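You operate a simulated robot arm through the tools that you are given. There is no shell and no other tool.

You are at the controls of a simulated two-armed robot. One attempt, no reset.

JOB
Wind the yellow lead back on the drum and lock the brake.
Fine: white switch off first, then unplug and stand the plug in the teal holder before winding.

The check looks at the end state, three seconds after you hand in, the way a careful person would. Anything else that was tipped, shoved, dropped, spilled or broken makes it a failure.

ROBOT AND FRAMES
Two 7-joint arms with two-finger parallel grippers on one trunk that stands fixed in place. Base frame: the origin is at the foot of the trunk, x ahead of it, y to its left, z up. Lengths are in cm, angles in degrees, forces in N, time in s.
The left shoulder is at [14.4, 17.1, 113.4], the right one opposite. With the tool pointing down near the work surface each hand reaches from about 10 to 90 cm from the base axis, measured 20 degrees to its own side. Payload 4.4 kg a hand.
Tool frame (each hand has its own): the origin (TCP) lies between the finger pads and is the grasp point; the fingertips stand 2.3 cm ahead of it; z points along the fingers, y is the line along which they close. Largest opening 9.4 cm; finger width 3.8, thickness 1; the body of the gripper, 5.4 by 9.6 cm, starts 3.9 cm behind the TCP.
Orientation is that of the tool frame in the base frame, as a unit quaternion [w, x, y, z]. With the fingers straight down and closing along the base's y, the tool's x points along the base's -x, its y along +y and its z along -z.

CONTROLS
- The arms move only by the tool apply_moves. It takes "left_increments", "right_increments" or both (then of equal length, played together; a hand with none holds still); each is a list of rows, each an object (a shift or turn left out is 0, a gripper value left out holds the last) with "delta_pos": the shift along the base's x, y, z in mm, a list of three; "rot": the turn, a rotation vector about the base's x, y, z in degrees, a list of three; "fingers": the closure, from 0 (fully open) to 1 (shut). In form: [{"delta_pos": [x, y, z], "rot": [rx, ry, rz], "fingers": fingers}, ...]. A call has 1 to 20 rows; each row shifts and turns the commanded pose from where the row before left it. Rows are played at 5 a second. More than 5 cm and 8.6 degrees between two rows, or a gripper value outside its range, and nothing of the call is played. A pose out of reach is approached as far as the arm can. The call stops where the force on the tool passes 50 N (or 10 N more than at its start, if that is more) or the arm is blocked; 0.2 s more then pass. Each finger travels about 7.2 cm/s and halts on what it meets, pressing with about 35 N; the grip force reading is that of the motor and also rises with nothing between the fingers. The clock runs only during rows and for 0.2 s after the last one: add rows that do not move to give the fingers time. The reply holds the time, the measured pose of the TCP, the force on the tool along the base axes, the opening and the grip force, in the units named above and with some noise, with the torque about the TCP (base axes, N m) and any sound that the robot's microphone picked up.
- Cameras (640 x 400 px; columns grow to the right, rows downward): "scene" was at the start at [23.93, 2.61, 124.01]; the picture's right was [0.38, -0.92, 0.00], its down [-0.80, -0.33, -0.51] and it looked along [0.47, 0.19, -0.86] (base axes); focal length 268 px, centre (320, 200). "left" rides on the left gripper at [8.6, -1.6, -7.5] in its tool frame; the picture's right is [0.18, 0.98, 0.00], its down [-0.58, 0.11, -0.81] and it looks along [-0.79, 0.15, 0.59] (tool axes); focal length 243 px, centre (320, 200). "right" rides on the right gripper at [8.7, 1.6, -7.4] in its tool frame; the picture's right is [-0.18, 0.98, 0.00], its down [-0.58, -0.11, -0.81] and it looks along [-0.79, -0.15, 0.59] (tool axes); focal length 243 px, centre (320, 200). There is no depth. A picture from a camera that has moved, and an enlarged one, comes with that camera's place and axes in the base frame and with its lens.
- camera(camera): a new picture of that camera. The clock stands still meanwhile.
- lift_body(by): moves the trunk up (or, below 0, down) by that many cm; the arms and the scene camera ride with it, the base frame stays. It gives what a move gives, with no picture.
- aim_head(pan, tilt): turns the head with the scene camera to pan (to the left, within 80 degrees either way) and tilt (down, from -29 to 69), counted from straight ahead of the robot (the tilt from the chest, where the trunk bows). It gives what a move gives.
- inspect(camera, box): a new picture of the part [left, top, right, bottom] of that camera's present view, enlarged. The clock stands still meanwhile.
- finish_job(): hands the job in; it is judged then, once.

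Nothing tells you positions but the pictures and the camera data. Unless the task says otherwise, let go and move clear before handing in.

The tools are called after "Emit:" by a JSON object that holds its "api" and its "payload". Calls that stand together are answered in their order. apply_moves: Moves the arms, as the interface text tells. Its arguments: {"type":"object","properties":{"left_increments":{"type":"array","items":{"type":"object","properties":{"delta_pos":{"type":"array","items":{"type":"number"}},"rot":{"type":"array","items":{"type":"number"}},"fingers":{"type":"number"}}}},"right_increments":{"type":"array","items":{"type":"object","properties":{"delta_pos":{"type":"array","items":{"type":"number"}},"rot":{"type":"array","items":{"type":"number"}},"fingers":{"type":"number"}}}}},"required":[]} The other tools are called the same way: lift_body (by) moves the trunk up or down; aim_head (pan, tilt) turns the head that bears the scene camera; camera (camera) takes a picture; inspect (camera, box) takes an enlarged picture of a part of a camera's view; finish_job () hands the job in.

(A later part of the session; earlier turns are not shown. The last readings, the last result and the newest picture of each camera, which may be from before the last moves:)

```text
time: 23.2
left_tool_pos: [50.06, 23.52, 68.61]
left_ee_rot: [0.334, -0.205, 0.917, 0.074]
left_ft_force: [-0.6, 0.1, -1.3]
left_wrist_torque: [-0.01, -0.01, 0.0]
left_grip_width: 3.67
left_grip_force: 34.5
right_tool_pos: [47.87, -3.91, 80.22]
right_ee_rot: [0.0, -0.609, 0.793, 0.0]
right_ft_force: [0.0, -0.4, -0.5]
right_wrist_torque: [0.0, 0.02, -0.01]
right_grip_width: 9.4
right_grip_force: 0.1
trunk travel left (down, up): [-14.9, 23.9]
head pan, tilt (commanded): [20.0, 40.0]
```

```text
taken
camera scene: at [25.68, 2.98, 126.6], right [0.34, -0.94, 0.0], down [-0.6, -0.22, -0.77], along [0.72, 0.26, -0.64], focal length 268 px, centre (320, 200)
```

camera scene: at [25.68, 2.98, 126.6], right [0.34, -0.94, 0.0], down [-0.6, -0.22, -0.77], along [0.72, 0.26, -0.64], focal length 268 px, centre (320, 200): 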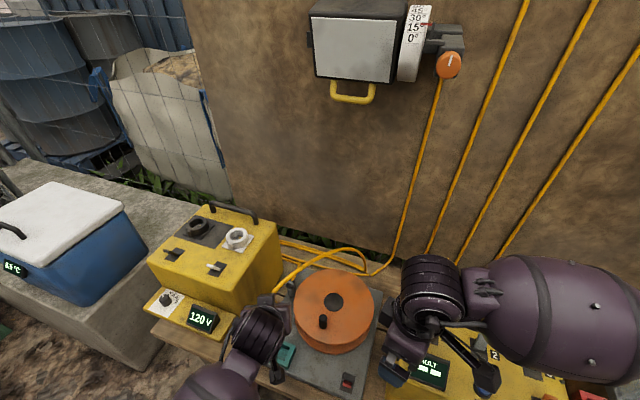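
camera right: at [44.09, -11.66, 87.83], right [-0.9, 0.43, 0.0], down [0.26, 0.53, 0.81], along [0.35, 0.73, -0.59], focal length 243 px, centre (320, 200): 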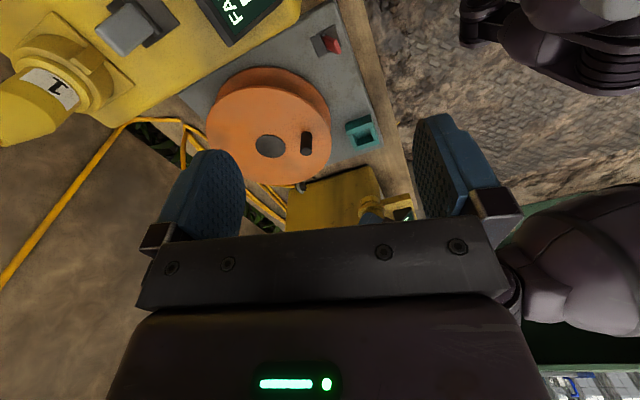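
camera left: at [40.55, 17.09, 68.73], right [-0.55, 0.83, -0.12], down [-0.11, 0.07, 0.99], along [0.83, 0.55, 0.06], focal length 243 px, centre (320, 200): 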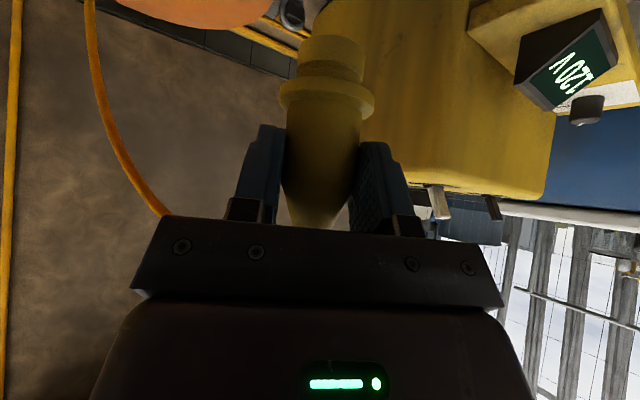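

The right camera sees the teal holder, drum and brake. I'll enlarge the holder and the drum/brake areas.

Emit:
{"api": "inspect", "payload": {"camera": "right", "box": [310, 90, 430, 165]}}

Emit:
{"api": "inspect", "payload": {"camera": "right", "box": [200, 60, 360, 200]}}

Emit:
{"api": "inspect", "payload": {"camera": "right", "box": [280, 10, 400, 85]}}

Emit:
{"api": "inspect", "payload": {"camera": "scene", "box": [220, 230, 380, 400]}}

```text
5.33 times, centred on (370, 128) of right
camera zoom: at [44.09, -11.66, 87.83], right [-0.9, 0.43, 0.0], down [0.26, 0.53, 0.81], along [0.35, 0.73, -0.59], focal length 1294 px, centre (53, 587)
```

zoom: 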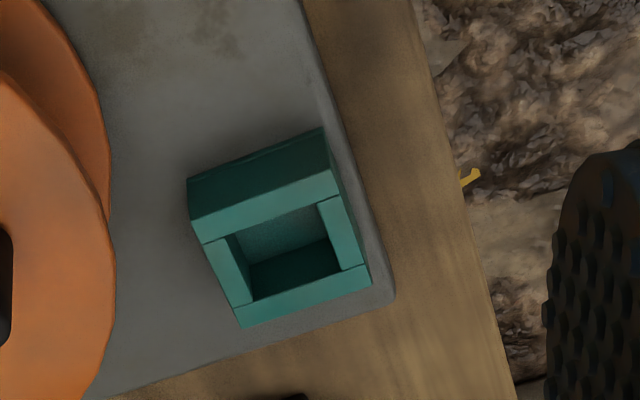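

```text
2.86 times, centred on (280, 130) of right
camera zoom: at [44.09, -11.66, 87.83], right [-0.9, 0.43, 0.0], down [0.26, 0.53, 0.81], along [0.35, 0.73, -0.59], focal length 693 px, centre (434, 400)
```

zoom: 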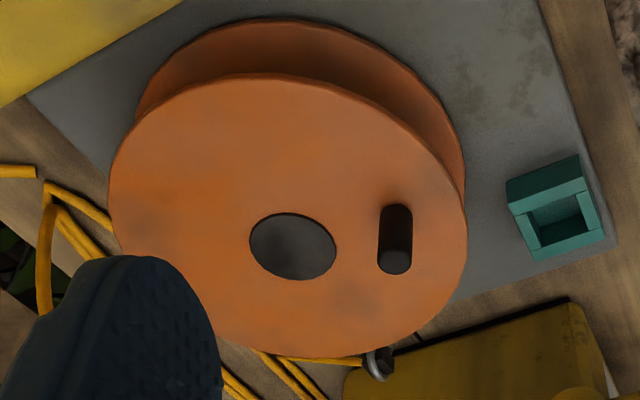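

```text
5.33 times, centred on (340, 48) of right
camera zoom: at [44.09, -11.66, 87.83], right [-0.9, 0.43, 0.0], down [0.26, 0.53, 0.81], along [0.35, 0.73, -0.59], focal length 1294 px, centre (213, 1013)
```

zoom: 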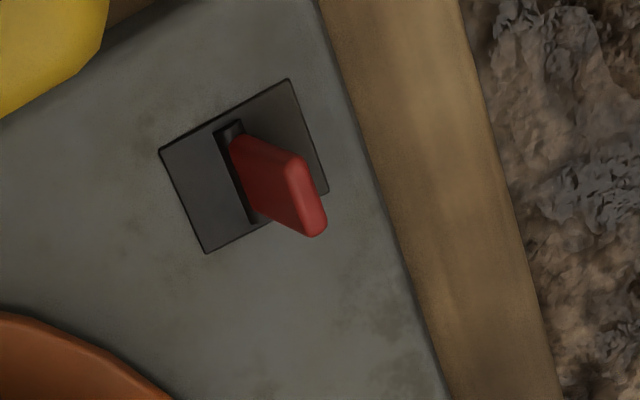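

```text
2.35 times, centred on (300, 315) of scene
camera zoom: at [25.68, 2.98, 126.6], right [0.34, -0.94, 0.0], down [-0.6, -0.22, -0.77], along [0.72, 0.26, -0.64], focal length 630 px, centre (367, -71)
```

zoom: 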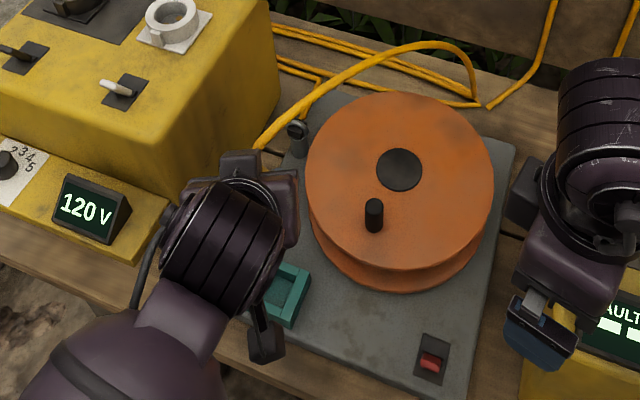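

The holder's opening centre triangulates to about (50.3, 23.65) with its rim near z 45.3, and the red brake lever currently leans toward me (unlocked). I'll lower the plug to about 4 cm above the rim and check alignment from both hand cameras.

Emit:
{"api": "apply_moves", "payload": {"left_increments": [{"delta_pos": [2.5, 1.5, -30]}, {"delta_pos": [0, 0, -30]}, {"delta_pos": [0, 0, -30]}, {"delta_pos": [0, 0, -30]}, {}]}}

Emit:
{"api": "camera", "payload": {"camera": "right"}}

Emit:
{"api": "camera", "payload": {"camera": "left"}}

Emit:
{"api": "inspect", "payload": {"camera": "right", "box": [310, 90, 430, 180]}}

```text
time: 24.4
left_tool_pos: [50.5, 23.65, 56.52]
left_ee_rot: [0.334, -0.206, 0.917, 0.073]
left_ft_force: [0.0, 0.7, -1.4]
left_wrist_torque: [-0.05, 0.03, -0.01]
left_grip_width: 3.67
left_grip_force: 34.9
right_tool_pos: [47.88, -3.8, 80.26]
right_ee_rot: [0.0, -0.609, 0.793, -0.001]
right_ft_force: [0.8, -0.1, -0.6]
right_wrist_torque: [-0.02, -0.01, 0.0]
right_grip_width: 9.38
right_grip_force: 0.0
trunk travel left (down, up): [-14.9, 23.9]
head pan, tilt (commanded): [20.0, 40.0]
```

```text
taken
camera right: at [44.07, -11.71, 87.85], right [-0.9, 0.43, 0.0], down [0.26, 0.53, 0.81], along [0.35, 0.73, -0.59], focal length 243 px, centre (320, 200)
```

right: 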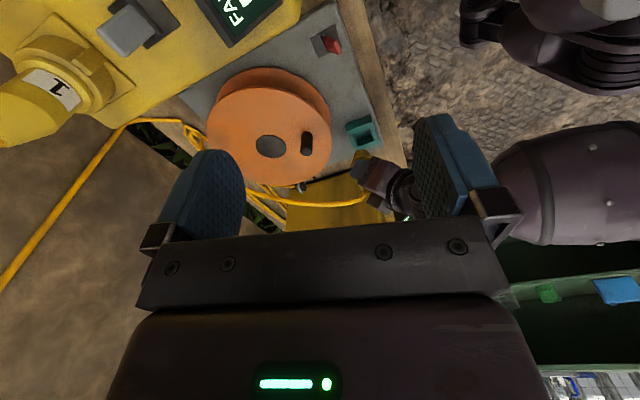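

```text
taken
camera left: at [40.95, 17.29, 56.64], right [-0.55, 0.83, -0.12], down [-0.11, 0.07, 0.99], along [0.83, 0.55, 0.06], focal length 243 px, centre (320, 200)
```

left: 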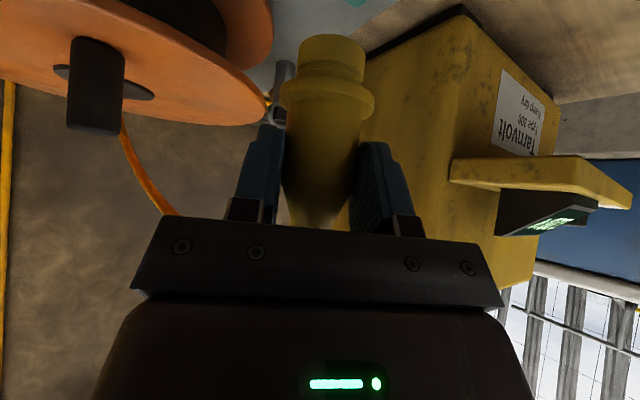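

```text
4.44 times, centred on (370, 135) of right
camera zoom: at [44.07, -11.71, 87.85], right [-0.9, 0.43, 0.0], down [0.26, 0.53, 0.81], along [0.35, 0.73, -0.59], focal length 1078 px, centre (98, 489)
```

zoom: 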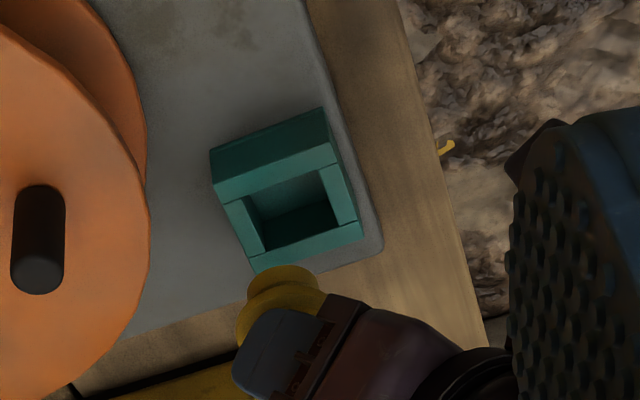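

Seen from the right camera, the plug nose sits about 0.9 cm off the holder's vertical line (the plug axis is slightly ahead of my TCP). I'll correct, lower 3 cm more and check again from both cameras.

Emit:
{"api": "apply_moves", "payload": {"left_increments": [{"delta_pos": [-9.5, -2.5, 0]}, {"delta_pos": [0, 0, -15]}, {"delta_pos": [0, 0, -12]}, {}]}}

Emit:
{"api": "camera", "payload": {"camera": "left"}}

Emit:
{"api": "inspect", "payload": {"camera": "right", "box": [310, 90, 430, 180]}}

Emit:
{"api": "inspect", "payload": {"camera": "left", "box": [240, 0, 400, 100]}}

```text
time: 25.4
left_tool_pos: [49.45, 23.49, 53.85]
left_ee_rot: [0.333, -0.206, 0.917, 0.073]
left_ft_force: [0.6, -0.1, -2.3]
left_wrist_torque: [0.02, 0.01, 0.03]
left_grip_width: 3.68
left_grip_force: 35.0
right_tool_pos: [47.94, -3.74, 80.27]
right_ee_rot: [-0.002, -0.609, 0.793, -0.001]
right_ft_force: [0.2, -0.1, 0.0]
right_wrist_torque: [-0.01, 0.01, 0.02]
right_grip_width: 9.4
right_grip_force: 0.1
trunk travel left (down, up): [-14.9, 23.9]
head pan, tilt (commanded): [20.0, 40.0]
```

```text
taken
camera left: at [39.94, 17.08, 53.98], right [-0.55, 0.83, -0.12], down [-0.11, 0.07, 0.99], along [0.83, 0.55, 0.06], focal length 243 px, centre (320, 200)
```

left: 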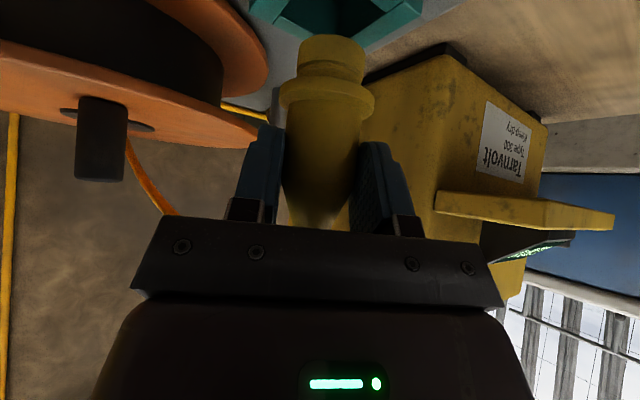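

```text
4.44 times, centred on (370, 135) of right
camera zoom: at [44.06, -11.71, 87.84], right [-0.9, 0.43, 0.0], down [0.26, 0.53, 0.81], along [0.35, 0.73, -0.59], focal length 1078 px, centre (98, 489)
```

zoom: 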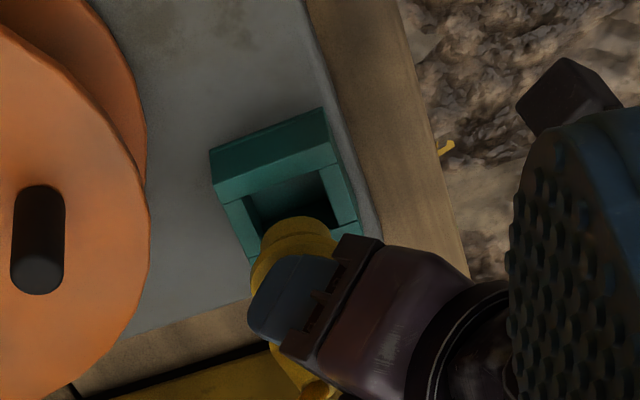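

```text
4.00 times, centred on (320, 50) of left
camera zoom: at [39.94, 17.08, 53.98], right [-0.55, 0.83, -0.12], down [-0.11, 0.07, 0.99], along [0.83, 0.55, 0.06], focal length 970 px, centre (320, 800)
```

zoom: 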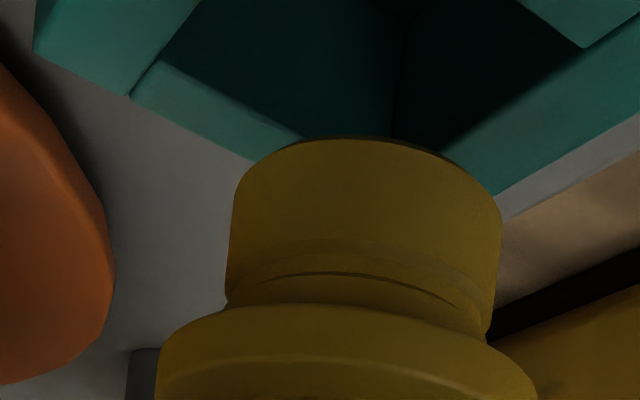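

Both hand cameras now show the nose lined up with the holder opening (hole about 3.6 cm square, nose about 3.4 cm). I'll lower 1.6 cm to just above the rim and check once more.

Emit:
{"api": "apply_moves", "payload": {"left_increments": [{"delta_pos": [0, 0, -8]}, {"delta_pos": [0, 0, -8]}, {}]}}

Emit:
{"api": "inspect", "payload": {"camera": "right", "box": [330, 95, 410, 155]}}

Emit:
{"api": "inspect", "payload": {"camera": "left", "box": [220, 0, 420, 125]}}

```text
time: 26.2
left_tool_pos: [49.45, 23.53, 52.27]
left_ee_rot: [0.335, -0.197, 0.918, 0.076]
left_ft_force: [-0.3, 0.5, -1.0]
left_wrist_torque: [-0.03, 0.0, 0.04]
left_grip_width: 3.69
left_grip_force: 34.5
right_tool_pos: [47.93, -3.75, 80.33]
right_ee_rot: [-0.001, -0.608, 0.794, -0.001]
right_ft_force: [0.5, -0.5, 0.7]
right_wrist_torque: [0.01, 0.01, -0.01]
right_grip_width: 9.42
right_grip_force: 0.1
trunk travel left (down, up): [-14.9, 23.9]
head pan, tilt (commanded): [20.0, 40.0]
```

```text
6.67 times, centred on (370, 125) of right
camera zoom: at [44.07, -11.71, 87.83], right [-0.9, 0.43, 0.0], down [0.26, 0.53, 0.81], along [0.35, 0.73, -0.59], focal length 1618 px, centre (-13, 700)
```

zoom: 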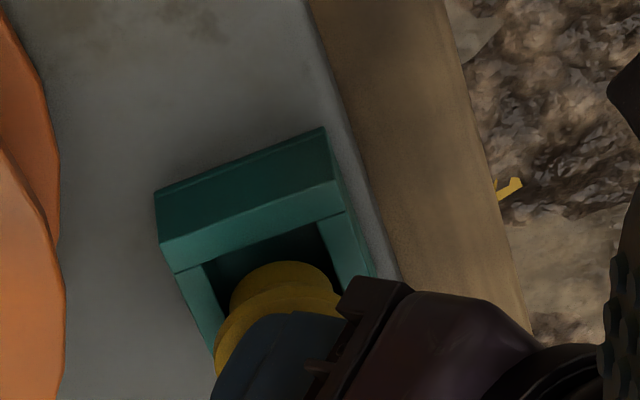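

```text
3.20 times, centred on (320, 62) of left
camera zoom: at [39.78, 17.28, 52.34], right [-0.53, 0.84, -0.11], down [-0.11, 0.06, 0.99], along [0.84, 0.54, 0.06], focal length 776 px, centre (320, 640)
```

zoom: 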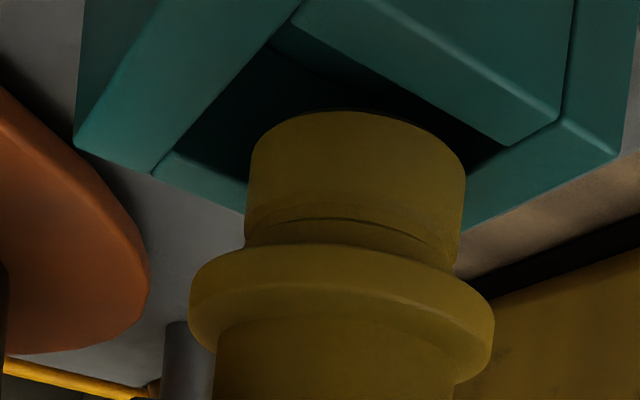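

Close above the rim now. I'll zoom further to compare the nose with the hole edges from the left camera.

Emit:
{"api": "inspect", "payload": {"camera": "left", "box": [260, 0, 400, 88]}}

Emit:
{"api": "inspect", "payload": {"camera": "right", "box": [345, 110, 393, 150]}}

Emit:
{"api": "camera", "payload": {"camera": "scene"}}

```text
4.55 times, centred on (330, 44) of left
camera zoom: at [39.78, 17.28, 52.34], right [-0.53, 0.84, -0.11], down [-0.11, 0.06, 0.99], along [0.84, 0.54, 0.06], focal length 1103 px, centre (274, 909)
```

zoom: 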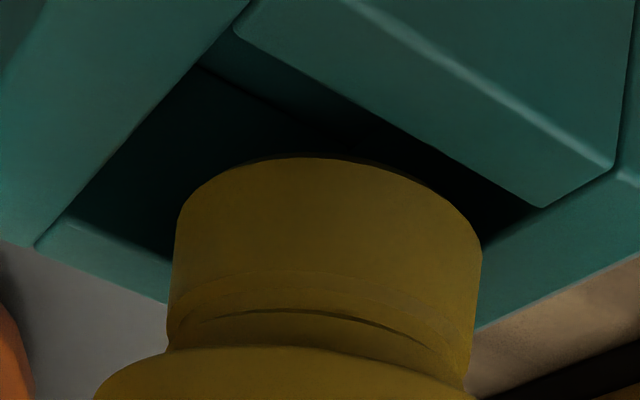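

```text
10.00 times, centred on (369, 130) of right
camera zoom: at [44.07, -11.71, 87.83], right [-0.9, 0.43, 0.0], down [0.26, 0.53, 0.81], along [0.35, 0.73, -0.59], focal length 2426 px, centre (-170, 900)
```

zoom: 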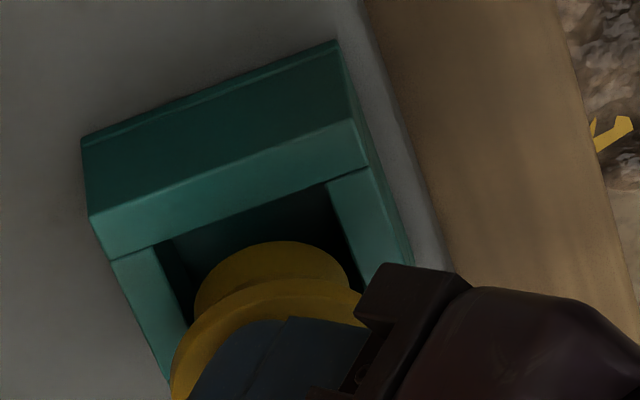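

```text
taken
camera scene: at [25.69, 2.95, 126.59], right [0.34, -0.94, 0.0], down [-0.6, -0.22, -0.77], along [0.72, 0.26, -0.64], focal length 268 px, centre (320, 200)
```

scene: 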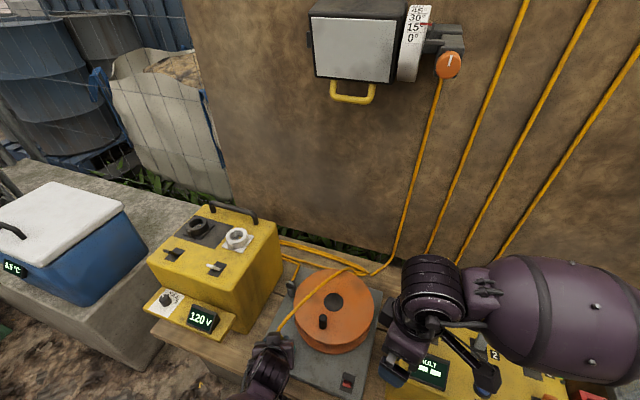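

Careful comparison of both views puts the hole centre about 5 mm further to -y than the nose. I'll raise 3 mm, shift 5 mm in -y, and re-check before inserting.

Emit:
{"api": "apply_moves", "payload": {"left_increments": [{"delta_pos": [0, 0, 3]}, {"delta_pos": [-0.5, -5, 0]}, {}]}}

Emit:
{"api": "inspect", "payload": {"camera": "left", "box": [260, 0, 400, 88]}}

Emit:
{"api": "inspect", "payload": {"camera": "right", "box": [345, 110, 393, 150]}}

```text
time: 27.0
left_tool_pos: [49.89, 23.64, 52.82]
left_ee_rot: [0.343, -0.185, 0.917, 0.082]
left_ft_force: [0.6, 0.5, -1.6]
left_wrist_torque: [-0.02, 0.06, 0.01]
left_grip_width: 3.69
left_grip_force: 34.8
right_tool_pos: [47.9, -3.75, 80.35]
right_ee_rot: [0.0, -0.609, 0.793, -0.001]
right_ft_force: [0.2, -0.2, 0.1]
right_wrist_torque: [0.04, 0.03, 0.01]
right_grip_width: 9.38
right_grip_force: 0.0
trunk travel left (down, up): [-14.9, 23.9]
head pan, tilt (commanded): [20.0, 40.0]
```

```text
4.55 times, centred on (330, 44) of left
camera zoom: at [40.11, 17.65, 52.77], right [-0.52, 0.85, -0.1], down [-0.12, 0.04, 0.99], along [0.85, 0.52, 0.08], focal length 1103 px, centre (274, 909)
```

zoom: 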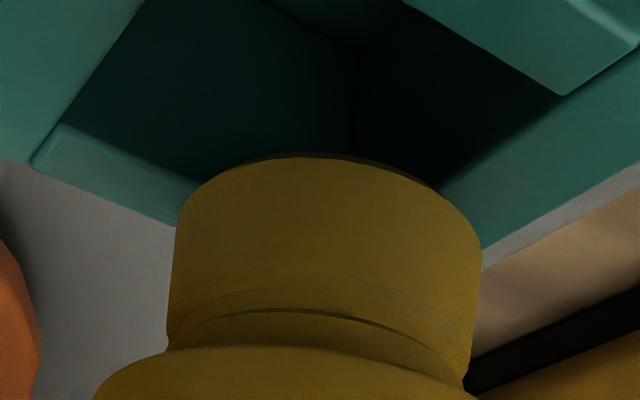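

```text
10.00 times, centred on (369, 130) of right
camera zoom: at [44.07, -11.71, 87.84], right [-0.9, 0.43, 0.0], down [0.26, 0.53, 0.81], along [0.35, 0.73, -0.59], focal length 2426 px, centre (-170, 900)
```

zoom: 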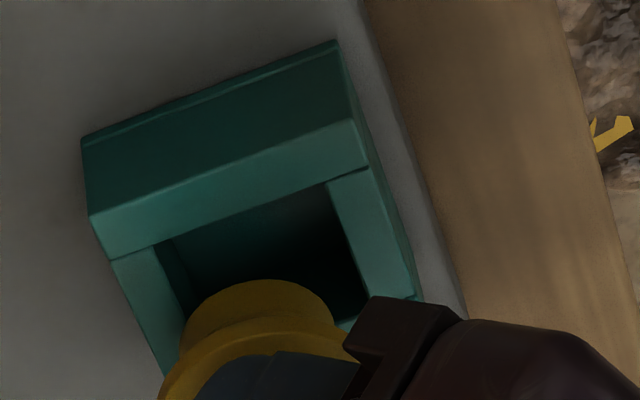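

The left hand did not follow the last shift properly and its orientation drifted slightly, so the arm may be near a limit or touching something. I'll look at the left arm with the head camera before going on.

Emit:
{"api": "aim_head", "payload": {"pan": 45, "tilt": 65}}

Emit:
{"api": "camera", "payload": {"camera": "scene"}}

Emit:
{"api": "camera", "payload": {"camera": "right"}}

```text
time: 27.9
left_tool_pos: [49.83, 24.04, 52.91]
left_ee_rot: [0.341, -0.187, 0.917, 0.083]
left_ft_force: [-0.2, 0.7, -1.1]
left_wrist_torque: [0.0, 0.02, 0.01]
left_grip_width: 3.67
left_grip_force: 34.6
right_tool_pos: [47.88, -3.77, 80.2]
right_ee_rot: [-0.001, -0.609, 0.793, 0.0]
right_ft_force: [-0.5, 0.8, 0.0]
right_wrist_torque: [0.04, 0.0, -0.04]
right_grip_width: 9.4
right_grip_force: 0.0
trunk travel left (down, up): [-14.9, 23.9]
head pan, tilt (commanded): [45.0, 65.0]
```

```text
taken
camera scene: at [21.99, 4.34, 123.37], right [0.71, -0.71, 0.0], down [-0.64, -0.64, -0.42], along [0.3, 0.3, -0.91], focal length 268 px, centre (320, 200)
```

scene: 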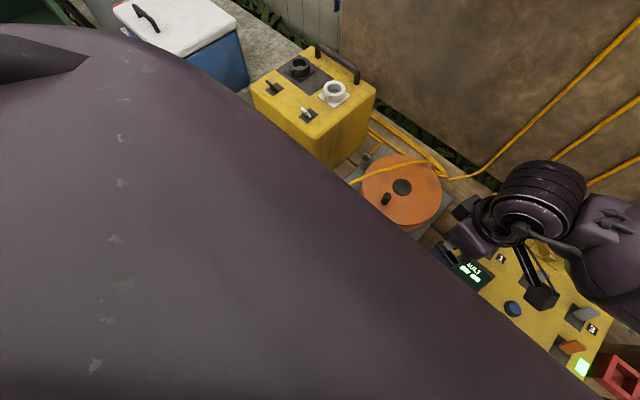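

```text
taken
camera right: at [44.07, -11.71, 87.84], right [-0.9, 0.43, 0.0], down [0.26, 0.53, 0.81], along [0.35, 0.73, -0.59], focal length 243 px, centre (320, 200)
```

right: 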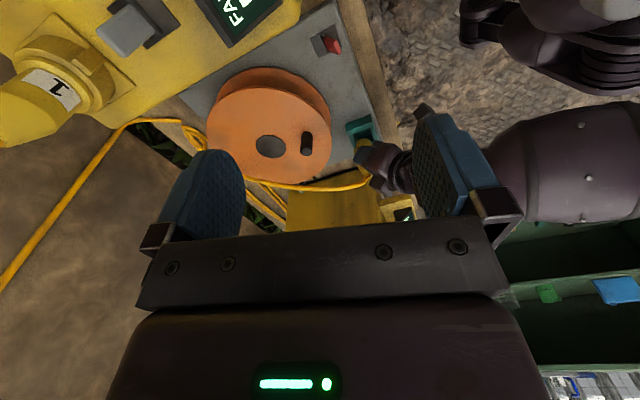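

The left forearm and elbow appear folded back close to the trunk, which probably explains the sluggish following. I'll raise the plug clear of the holder, then raise the trunk so the arm can straighten, and command the hand back down.

Emit:
{"api": "apply_moves", "payload": {"left_increments": [{"delta_pos": [0, 0, 20]}, {"delta_pos": [0, 0, 20]}, {"delta_pos": [0, 0, 10]}, {}]}}

Emit:
{"api": "camera", "payload": {"camera": "right"}}

```text
time: 29.1
left_tool_pos: [50.77, 26.08, 58.4]
left_ee_rot: [0.354, -0.172, 0.914, 0.102]
left_ft_force: [-0.5, -0.1, -2.0]
left_wrist_torque: [0.01, 0.05, -0.01]
left_grip_width: 3.7
left_grip_force: 34.9
right_tool_pos: [47.89, -3.66, 80.37]
right_ee_rot: [0.0, -0.608, 0.794, -0.001]
right_ft_force: [0.5, 0.8, 0.4]
right_wrist_torque: [-0.01, 0.01, 0.01]
right_grip_width: 9.42
right_grip_force: 0.0
trunk travel left (down, up): [-14.9, 23.9]
head pan, tilt (commanded): [45.0, 65.0]
stopped in row 4 (left hand): the arm was blocked; the commanded pose is now the measured one
```

```text
taken
camera right: at [44.07, -11.69, 87.84], right [-0.9, 0.43, 0.0], down [0.26, 0.53, 0.81], along [0.35, 0.73, -0.59], focal length 243 px, centre (320, 200)
```

right: 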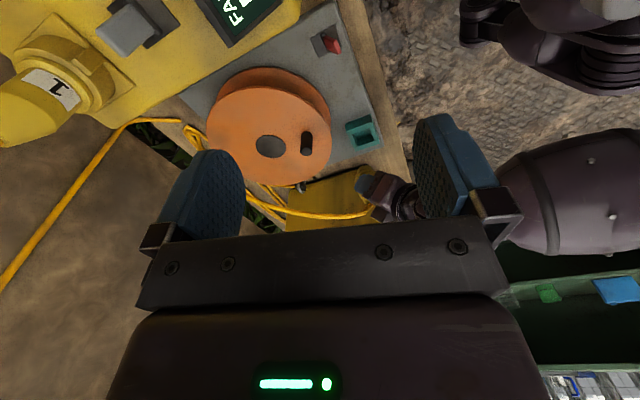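

The left arm reported being blocked. I need to find what it's touching, so I'll look around to the robot's left with the head.

Emit:
{"api": "aim_head", "payload": {"pan": 80, "tilt": 45}}

Emit:
{"api": "camera", "payload": {"camera": "scene"}}

Emit:
{"api": "inspect", "payload": {"camera": "right", "box": [440, 100, 640, 300]}}

Emit:
{"api": "camera", "payload": {"camera": "left"}}

```text
time: 30.1
left_tool_pos: [50.77, 26.12, 58.29]
left_ee_rot: [0.354, -0.173, 0.913, 0.102]
left_ft_force: [0.0, 0.1, -1.6]
left_wrist_torque: [-0.02, 0.05, 0.04]
left_grip_width: 3.72
left_grip_force: 34.9
right_tool_pos: [47.82, -3.69, 80.2]
right_ee_rot: [-0.001, -0.608, 0.794, 0.0]
right_ft_force: [-0.1, 0.1, -0.7]
right_wrist_torque: [0.02, -0.02, -0.01]
right_grip_width: 9.41
right_grip_force: 0.1
trunk travel left (down, up): [-14.9, 23.9]
head pan, tilt (commanded): [80.0, 45.0]
```

```text
taken
camera scene: at [19.11, 8.05, 125.86], right [0.98, -0.17, 0.0], down [-0.12, -0.7, -0.71], along [0.12, 0.7, -0.71], focal length 268 px, centre (320, 200)
```

scene: 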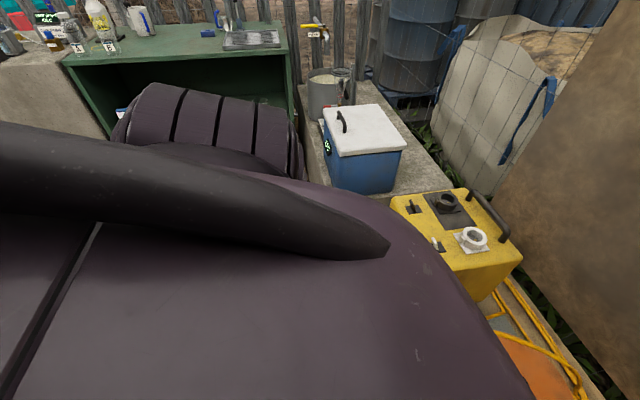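

```text
2.00 times, centred on (540, 200) of right
camera zoom: at [44.07, -11.7, 87.84], right [-0.9, 0.43, 0.0], down [0.26, 0.53, 0.81], along [0.35, 0.73, -0.59], focal length 485 px, centre (-120, 200)
```

zoom: 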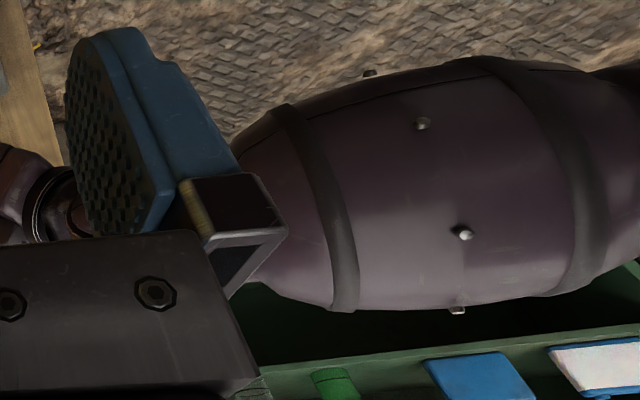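

```text
taken
camera left: at [40.9, 20.16, 57.73], right [-0.51, 0.86, -0.06], down [-0.13, -0.01, 0.99], along [0.85, 0.51, 0.12], focal length 243 px, centre (320, 200)
```

left: 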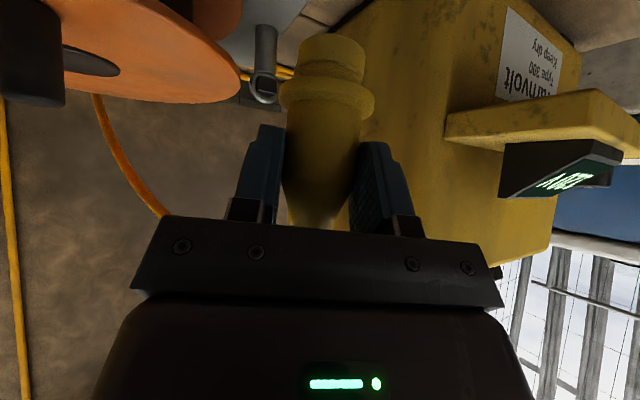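

The shelf and cooler are not near the forearm; most likely the elbow is jammed against the trunk because the wrist is pulled in. I'll move the hand outwards and up in small steps to free it, watching whether it follows.

Emit:
{"api": "apply_moves", "payload": {"left_increments": [{"delta_pos": [5, 8, 10]}, {"delta_pos": [5, 8, 15]}, {"delta_pos": [5, 8, 20]}, {"delta_pos": [0, 0, 20]}, {"delta_pos": [0, 0, 20]}, {}]}}

Emit:
{"api": "camera", "payload": {"camera": "right"}}

```text
time: 31.5
left_tool_pos: [52.38, 28.65, 66.92]
left_ee_rot: [0.358, -0.164, 0.913, 0.105]
left_ft_force: [0.9, -1.1, -2.3]
left_wrist_torque: [0.0, 0.02, 0.02]
left_grip_width: 3.66
left_grip_force: 34.8
right_tool_pos: [47.86, -3.79, 80.24]
right_ee_rot: [0.0, -0.609, 0.793, 0.0]
right_ft_force: [0.2, 0.8, -0.1]
right_wrist_torque: [0.01, 0.01, 0.03]
right_grip_width: 9.43
right_grip_force: 0.1
trunk travel left (down, up): [-14.9, 23.9]
head pan, tilt (commanded): [80.0, 45.0]
```

```text
taken
camera right: at [44.07, -11.71, 87.83], right [-0.9, 0.43, 0.0], down [0.26, 0.53, 0.81], along [0.35, 0.73, -0.59], focal length 243 px, centre (320, 200)
```

right: 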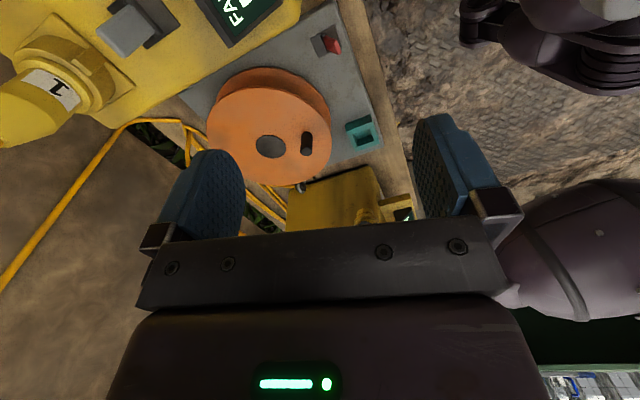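

The arm now follows again. I'll rotate the hand so it approaches from the robot's left side (yaw about −25°, plug upright), which moves the wrist and elbow away from the trunk.

Emit:
{"api": "apply_moves", "payload": {"left_increments": [{"delta_pos": [0, 0, 15], "rot": [-0.715, 0.643, -7.82]}, {"delta_pos": [0, 0, 15], "rot": [-0.715, 0.643, -7.82]}, {"delta_pos": [-3, -6, 10], "rot": [-0.715, 0.643, -7.82]}, {"delta_pos": [-5, -9, 5], "rot": [-0.715, 0.643, -7.82]}, {"delta_pos": [-6, -12, 5], "rot": [-0.715, 0.643, -7.82]}, {"delta_pos": [-8, -13, 0], "rot": [-0.715, 0.643, -7.82]}, {}]}}

Emit:
{"api": "camera", "payload": {"camera": "right"}}

Emit:
{"api": "camera", "payload": {"camera": "scene"}}

Emit:
{"api": "camera", "payload": {"camera": "left"}}

```text
time: 33.1
left_tool_pos: [50.02, 24.48, 71.69]
left_ee_rot: [0.329, 0.196, 0.921, -0.076]
left_ft_force: [-0.4, 0.7, -1.2]
left_wrist_torque: [0.03, 0.01, -0.02]
left_grip_width: 3.68
left_grip_force: 35.1
right_tool_pos: [47.89, -3.74, 80.27]
right_ee_rot: [-0.001, -0.609, 0.793, 0.0]
right_ft_force: [0.0, -0.1, 0.8]
right_wrist_torque: [0.06, 0.0, -0.02]
right_grip_width: 9.41
right_grip_force: 0.0
trunk travel left (down, up): [-14.9, 23.9]
head pan, tilt (commanded): [80.0, 45.0]
```

```text
taken
camera right: at [44.07, -11.7, 87.84], right [-0.9, 0.43, 0.0], down [0.26, 0.53, 0.81], along [0.35, 0.73, -0.59], focal length 243 px, centre (320, 200)
```

right: 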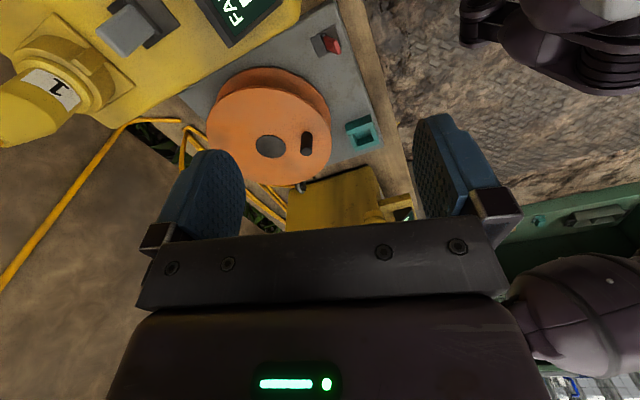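

```text
taken
camera scene: at [19.11, 8.07, 125.87], right [0.98, -0.17, 0.0], down [-0.12, -0.7, -0.71], along [0.12, 0.7, -0.71], focal length 268 px, centre (320, 200)
```

scene: 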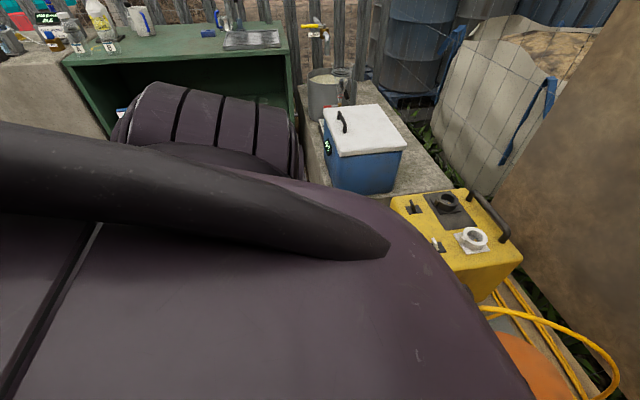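

```text
taken
camera left: at [38.99, 27.59, 72.05], right [0.27, 0.95, -0.13], down [-0.01, 0.13, 0.99], along [0.96, -0.27, 0.04], focal length 243 px, centre (320, 200)
```

left: 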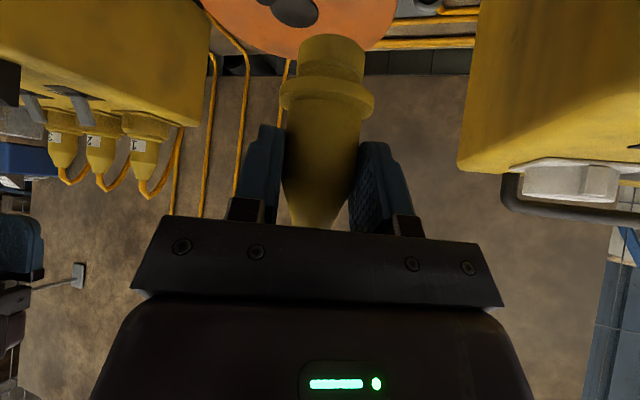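

The hand follows well in this pose, with the plug upright. I'll point the head back at the bench and lower the plug again above the holder in steps, checking that the arm keeps tracking.

Emit:
{"api": "apply_moves", "payload": {"left_increments": [{"delta_pos": [-6, -7, -20]}, {"delta_pos": [0, 0, -30]}, {"delta_pos": [0, 0, -30]}, {"delta_pos": [0, 0, -30]}, {"delta_pos": [0, 0, -30]}, {"delta_pos": [0, 0, -15]}, {}]}}

Emit:
{"api": "aim_head", "payload": {"pan": 25, "tilt": 58}}

Emit:
{"api": "camera", "payload": {"camera": "scene"}}

Emit:
{"api": "camera", "payload": {"camera": "right"}}

Emit:
{"api": "camera", "payload": {"camera": "left"}}

```text
time: 34.7
left_tool_pos: [49.42, 23.7, 56.34]
left_ee_rot: [0.329, 0.193, 0.921, -0.074]
left_ft_force: [0.0, 0.3, -1.2]
left_wrist_torque: [0.04, 0.01, -0.03]
left_grip_width: 3.7
left_grip_force: 34.8
right_tool_pos: [47.81, -3.71, 80.29]
right_ee_rot: [0.0, -0.609, 0.793, 0.0]
right_ft_force: [-0.4, -0.8, 0.4]
right_wrist_torque: [0.01, 0.0, -0.02]
right_grip_width: 9.41
right_grip_force: 0.1
trunk travel left (down, up): [-14.9, 23.9]
head pan, tilt (commanded): [80.0, 45.0]
```

```text
time: 36.0
left_tool_pos: [49.37, 23.79, 56.22]
left_ee_rot: [0.329, 0.195, 0.921, -0.076]
left_ft_force: [-0.4, 0.8, -1.7]
left_wrist_torque: [0.01, 0.03, -0.03]
left_grip_width: 3.66
left_grip_force: 35.2
right_tool_pos: [47.87, -3.82, 80.2]
right_ee_rot: [0.0, -0.609, 0.793, -0.001]
right_ft_force: [-0.1, -0.3, 0.7]
right_wrist_torque: [0.04, 0.02, -0.05]
right_grip_width: 9.4
right_grip_force: 0.0
trunk travel left (down, up): [-14.9, 23.9]
head pan, tilt (commanded): [25.0, 58.0]
```

```text
taken
camera scene: at [23.93, 2.96, 124.16], right [0.42, -0.91, 0.0], down [-0.77, -0.36, -0.53], along [0.48, 0.22, -0.85], focal length 268 px, centre (320, 200)
```

scene: 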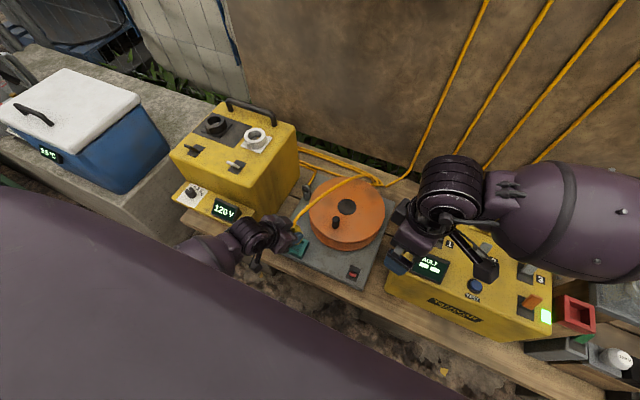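

```text
taken
camera right: at [44.07, -11.71, 87.84], right [-0.9, 0.43, 0.0], down [0.26, 0.53, 0.81], along [0.35, 0.73, -0.59], focal length 243 px, centre (320, 200)
```

right: 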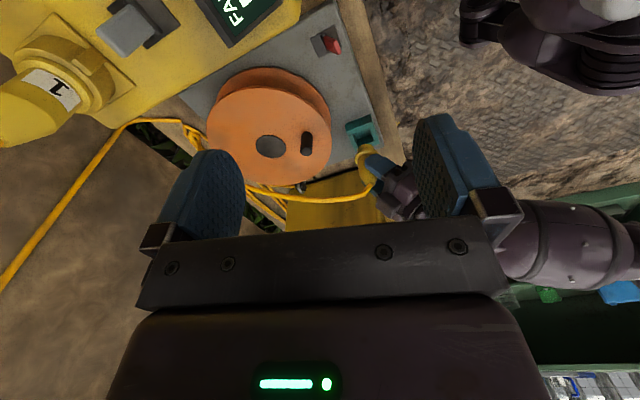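

```text
taken
camera left: at [38.37, 26.85, 56.58], right [0.27, 0.95, -0.13], down [-0.01, 0.13, 0.99], along [0.96, -0.27, 0.04], focal length 243 px, centre (320, 200)
```

left: 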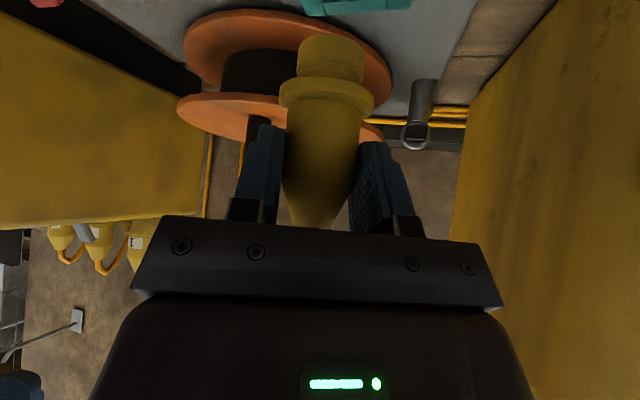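

Tracking is good now and the scene camera can see the holder as well. I'll lower to just above the rim and zoom from all three cameras.

Emit:
{"api": "apply_moves", "payload": {"left_increments": [{"delta_pos": [0, 0, -15]}, {"delta_pos": [0, 0, -10]}, {}]}}

Emit:
{"api": "inspect", "payload": {"camera": "scene", "box": [260, 210, 340, 270]}}

Emit:
{"api": "inspect", "payload": {"camera": "right", "box": [340, 110, 396, 150]}}

Emit:
{"api": "inspect", "payload": {"camera": "left", "box": [260, 0, 400, 88]}}

```text
time: 36.8
left_tool_pos: [49.46, 23.73, 53.87]
left_ee_rot: [0.328, 0.195, 0.921, -0.076]
left_ft_force: [0.2, 1.0, -2.0]
left_wrist_torque: [0.04, 0.03, 0.02]
left_grip_width: 3.67
left_grip_force: 34.8
right_tool_pos: [47.75, -3.8, 80.3]
right_ee_rot: [0.0, -0.609, 0.793, 0.0]
right_ft_force: [0.8, 0.2, -0.2]
right_wrist_torque: [0.02, -0.03, -0.01]
right_grip_width: 9.42
right_grip_force: 0.0
trunk travel left (down, up): [-14.9, 23.9]
head pan, tilt (commanded): [25.0, 58.0]
```

```text
6.67 times, centred on (300, 240) of scene
camera zoom: at [23.93, 2.95, 124.16], right [0.42, -0.91, 0.0], down [-0.77, -0.36, -0.53], along [0.48, 0.22, -0.85], focal length 1784 px, centre (453, -67)
```

zoom: 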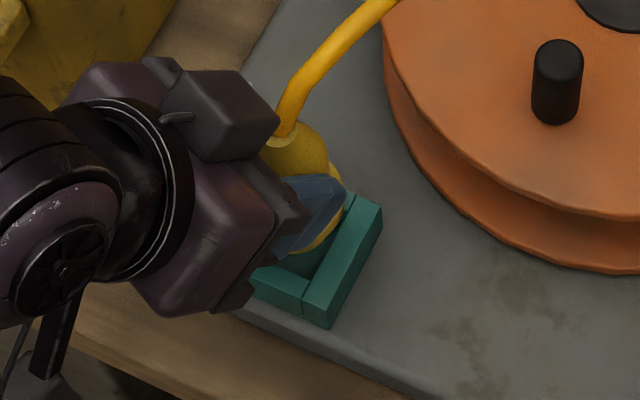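

```text
10.00 times, centred on (368, 130) of right
camera zoom: at [44.07, -11.71, 87.84], right [-0.9, 0.43, 0.0], down [0.26, 0.53, 0.81], along [0.35, 0.73, -0.59], focal length 2426 px, centre (-160, 900)
```

zoom: 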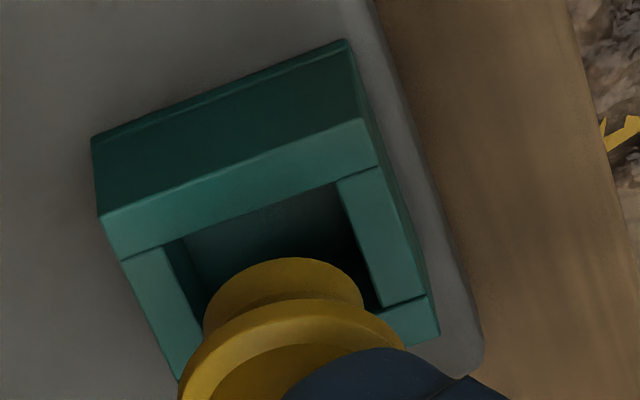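

```text
4.55 times, centred on (330, 44) of left
camera zoom: at [38.36, 26.85, 54.11], right [0.27, 0.95, -0.13], down [-0.01, 0.13, 0.99], along [0.96, -0.27, 0.04], focal length 1103 px, centre (274, 909)
```

zoom: 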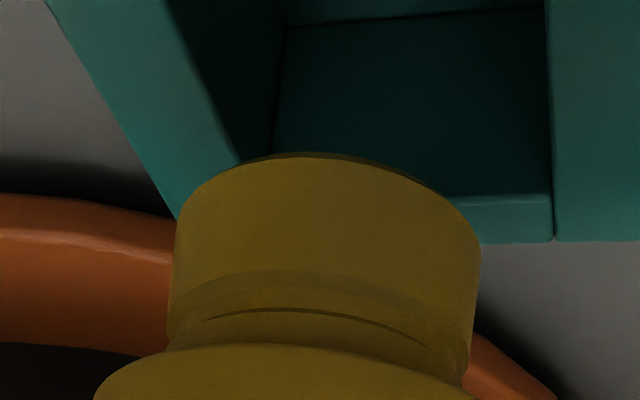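

All three views agree the nose is about 3 mm short in +y. I'll correct by (+1, +3.4) mm, lower a little and re-check.

Emit:
{"api": "apply_moves", "payload": {"left_increments": [{"delta_pos": [0.9, 3.4, 0]}, {"delta_pos": [0, 0, -8]}, {}]}}

Emit:
{"api": "inspect", "payload": {"camera": "right", "box": [340, 110, 396, 150]}}

Emit:
{"api": "inspect", "payload": {"camera": "left", "box": [260, 0, 400, 88]}}

```text
time: 37.6
left_tool_pos: [49.57, 23.95, 52.99]
left_ee_rot: [0.329, 0.195, 0.921, -0.075]
left_ft_force: [0.2, -0.2, -2.1]
left_wrist_torque: [0.01, -0.01, 0.01]
left_grip_width: 3.69
left_grip_force: 34.8
right_tool_pos: [47.9, -3.79, 80.25]
right_ee_rot: [0.001, -0.608, 0.794, 0.0]
right_ft_force: [0.1, -0.7, -0.2]
right_wrist_torque: [-0.02, 0.03, -0.01]
right_grip_width: 9.4
right_grip_force: 0.0
trunk travel left (down, up): [-14.9, 23.9]
head pan, tilt (commanded): [25.0, 58.0]
```

```text
10.00 times, centred on (368, 130) of right
camera zoom: at [44.07, -11.71, 87.84], right [-0.9, 0.43, 0.0], down [0.26, 0.53, 0.81], along [0.35, 0.73, -0.59], focal length 2426 px, centre (-160, 900)
```

zoom: 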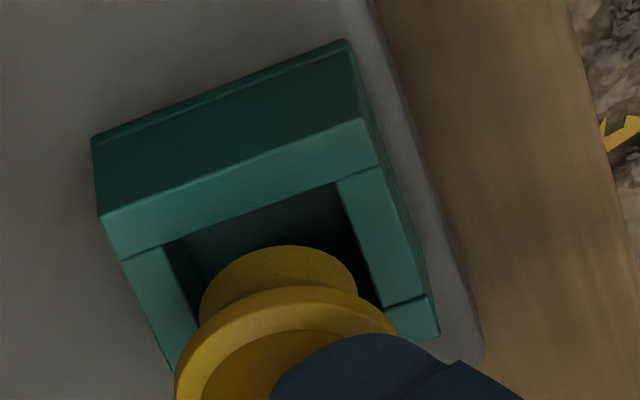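

```text
4.55 times, centred on (330, 44) of left
camera zoom: at [38.49, 27.19, 53.27], right [0.27, 0.95, -0.13], down [-0.01, 0.13, 0.99], along [0.96, -0.27, 0.04], focal length 1103 px, centre (274, 909)
```

zoom: 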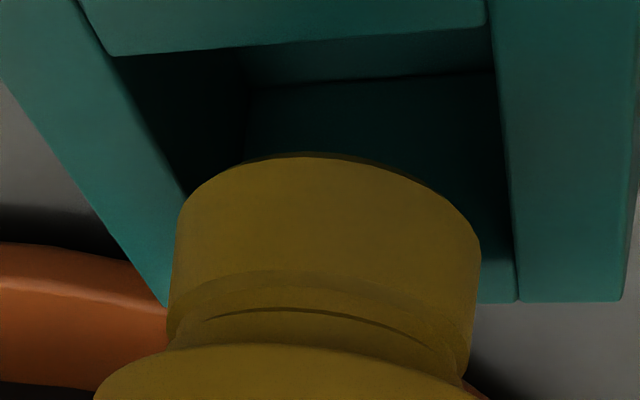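

Now only about 1 mm off. I'll correct that and descend gently into the holder, checking forces.

Emit:
{"api": "apply_moves", "payload": {"left_increments": [{"delta_pos": [-0.9, -0.7, 0]}, {"delta_pos": [0, 0, -4]}, {"delta_pos": [0, 0, -4]}, {"delta_pos": [0, 0, -4]}, {}]}}

Emit:
{"api": "inspect", "payload": {"camera": "left", "box": [260, 0, 400, 88]}}

Emit:
{"api": "inspect", "payload": {"camera": "right", "box": [340, 110, 396, 150]}}

```text
time: 38.8
left_tool_pos: [49.4, 24.0, 51.85]
left_ee_rot: [0.328, 0.195, 0.921, -0.075]
left_ft_force: [0.8, 0.0, -0.7]
left_wrist_torque: [0.0, 0.0, 0.03]
left_grip_width: 3.68
left_grip_force: 35.0
right_tool_pos: [47.81, -3.79, 80.3]
right_ee_rot: [-0.001, -0.609, 0.793, -0.001]
right_ft_force: [-0.6, 0.2, 0.0]
right_wrist_torque: [-0.02, 0.01, 0.03]
right_grip_width: 9.4
right_grip_force: 0.1
trunk travel left (down, up): [-14.9, 23.9]
head pan, tilt (commanded): [25.0, 58.0]
```

```text
4.55 times, centred on (330, 44) of left
camera zoom: at [38.36, 27.2, 52.12], right [0.27, 0.95, -0.13], down [-0.01, 0.13, 0.99], along [0.96, -0.27, 0.04], focal length 1103 px, centre (274, 909)
```

zoom: 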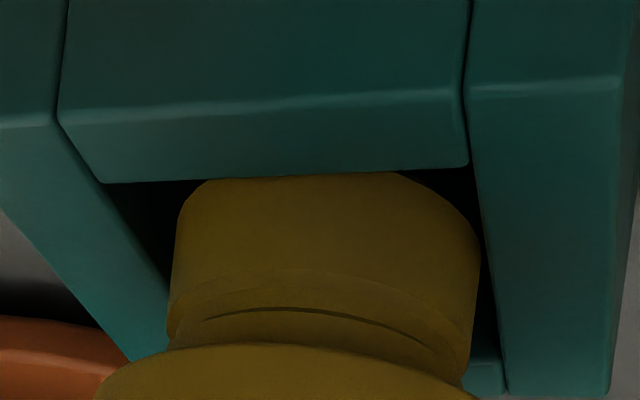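

```text
10.00 times, centred on (368, 130) of right
camera zoom: at [44.07, -11.7, 87.84], right [-0.9, 0.43, 0.0], down [0.26, 0.53, 0.81], along [0.35, 0.73, -0.59], focal length 2426 px, centre (-160, 900)
```

zoom: 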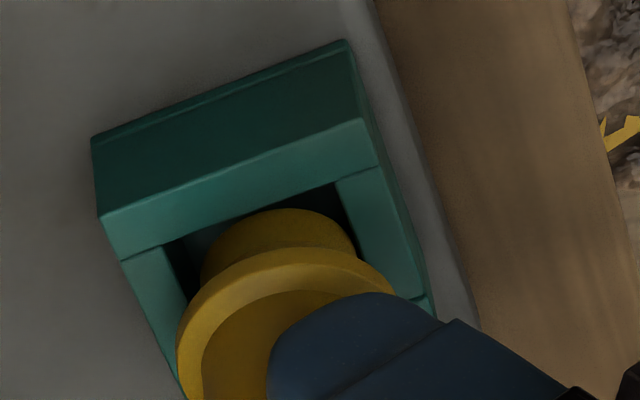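

The nose has entered the hole with no contact force. Continuing the descent in small steps.

Emit:
{"api": "apply_moves", "payload": {"left_increments": [{"delta_pos": [0, 0, -4]}, {"delta_pos": [0, 0, -4]}, {"delta_pos": [0, 0, -4]}, {}]}}

Emit:
{"api": "inspect", "payload": {"camera": "left", "box": [240, 0, 420, 112]}}

Emit:
{"api": "inspect", "payload": {"camera": "right", "box": [340, 110, 396, 150]}}

```text
time: 39.8
left_tool_pos: [49.39, 23.93, 50.57]
left_ee_rot: [0.328, 0.196, 0.921, -0.075]
left_ft_force: [0.3, 0.6, -1.8]
left_wrist_torque: [-0.01, 0.01, -0.01]
left_grip_width: 3.67
left_grip_force: 35.0
right_tool_pos: [47.96, -3.83, 80.35]
right_ee_rot: [-0.001, -0.609, 0.793, -0.001]
right_ft_force: [-0.8, -0.9, 0.5]
right_wrist_torque: [0.0, -0.01, 0.0]
right_grip_width: 9.39
right_grip_force: 0.1
trunk travel left (down, up): [-14.9, 23.9]
head pan, tilt (commanded): [25.0, 58.0]
```

```text
3.56 times, centred on (330, 56) of left
camera zoom: at [38.4, 27.15, 50.93], right [0.27, 0.95, -0.13], down [-0.01, 0.13, 0.99], along [0.96, -0.27, 0.04], focal length 863 px, centre (284, 712)
```

zoom: 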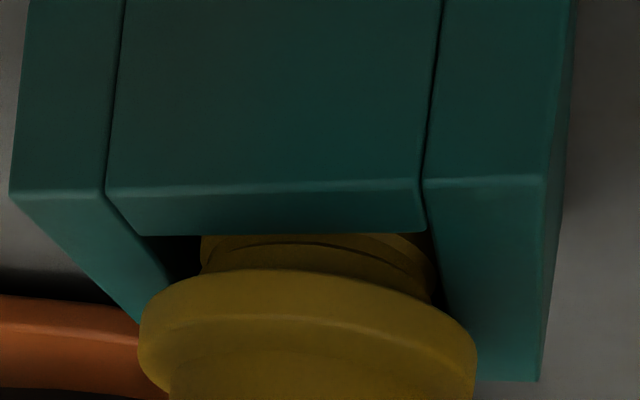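

```text
10.00 times, centred on (368, 130) of right
camera zoom: at [44.07, -11.71, 87.84], right [-0.9, 0.43, 0.0], down [0.26, 0.53, 0.81], along [0.35, 0.73, -0.59], focal length 2426 px, centre (-160, 900)
```

zoom: 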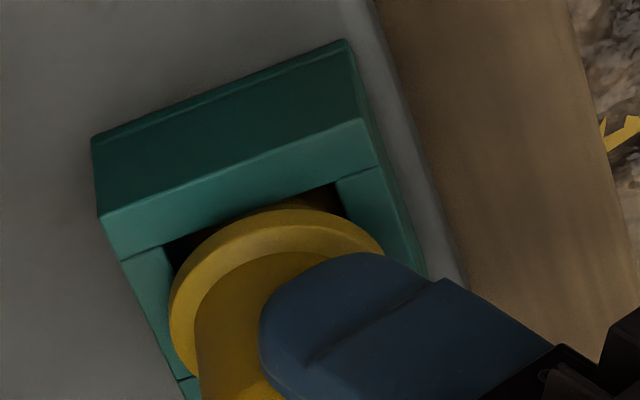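

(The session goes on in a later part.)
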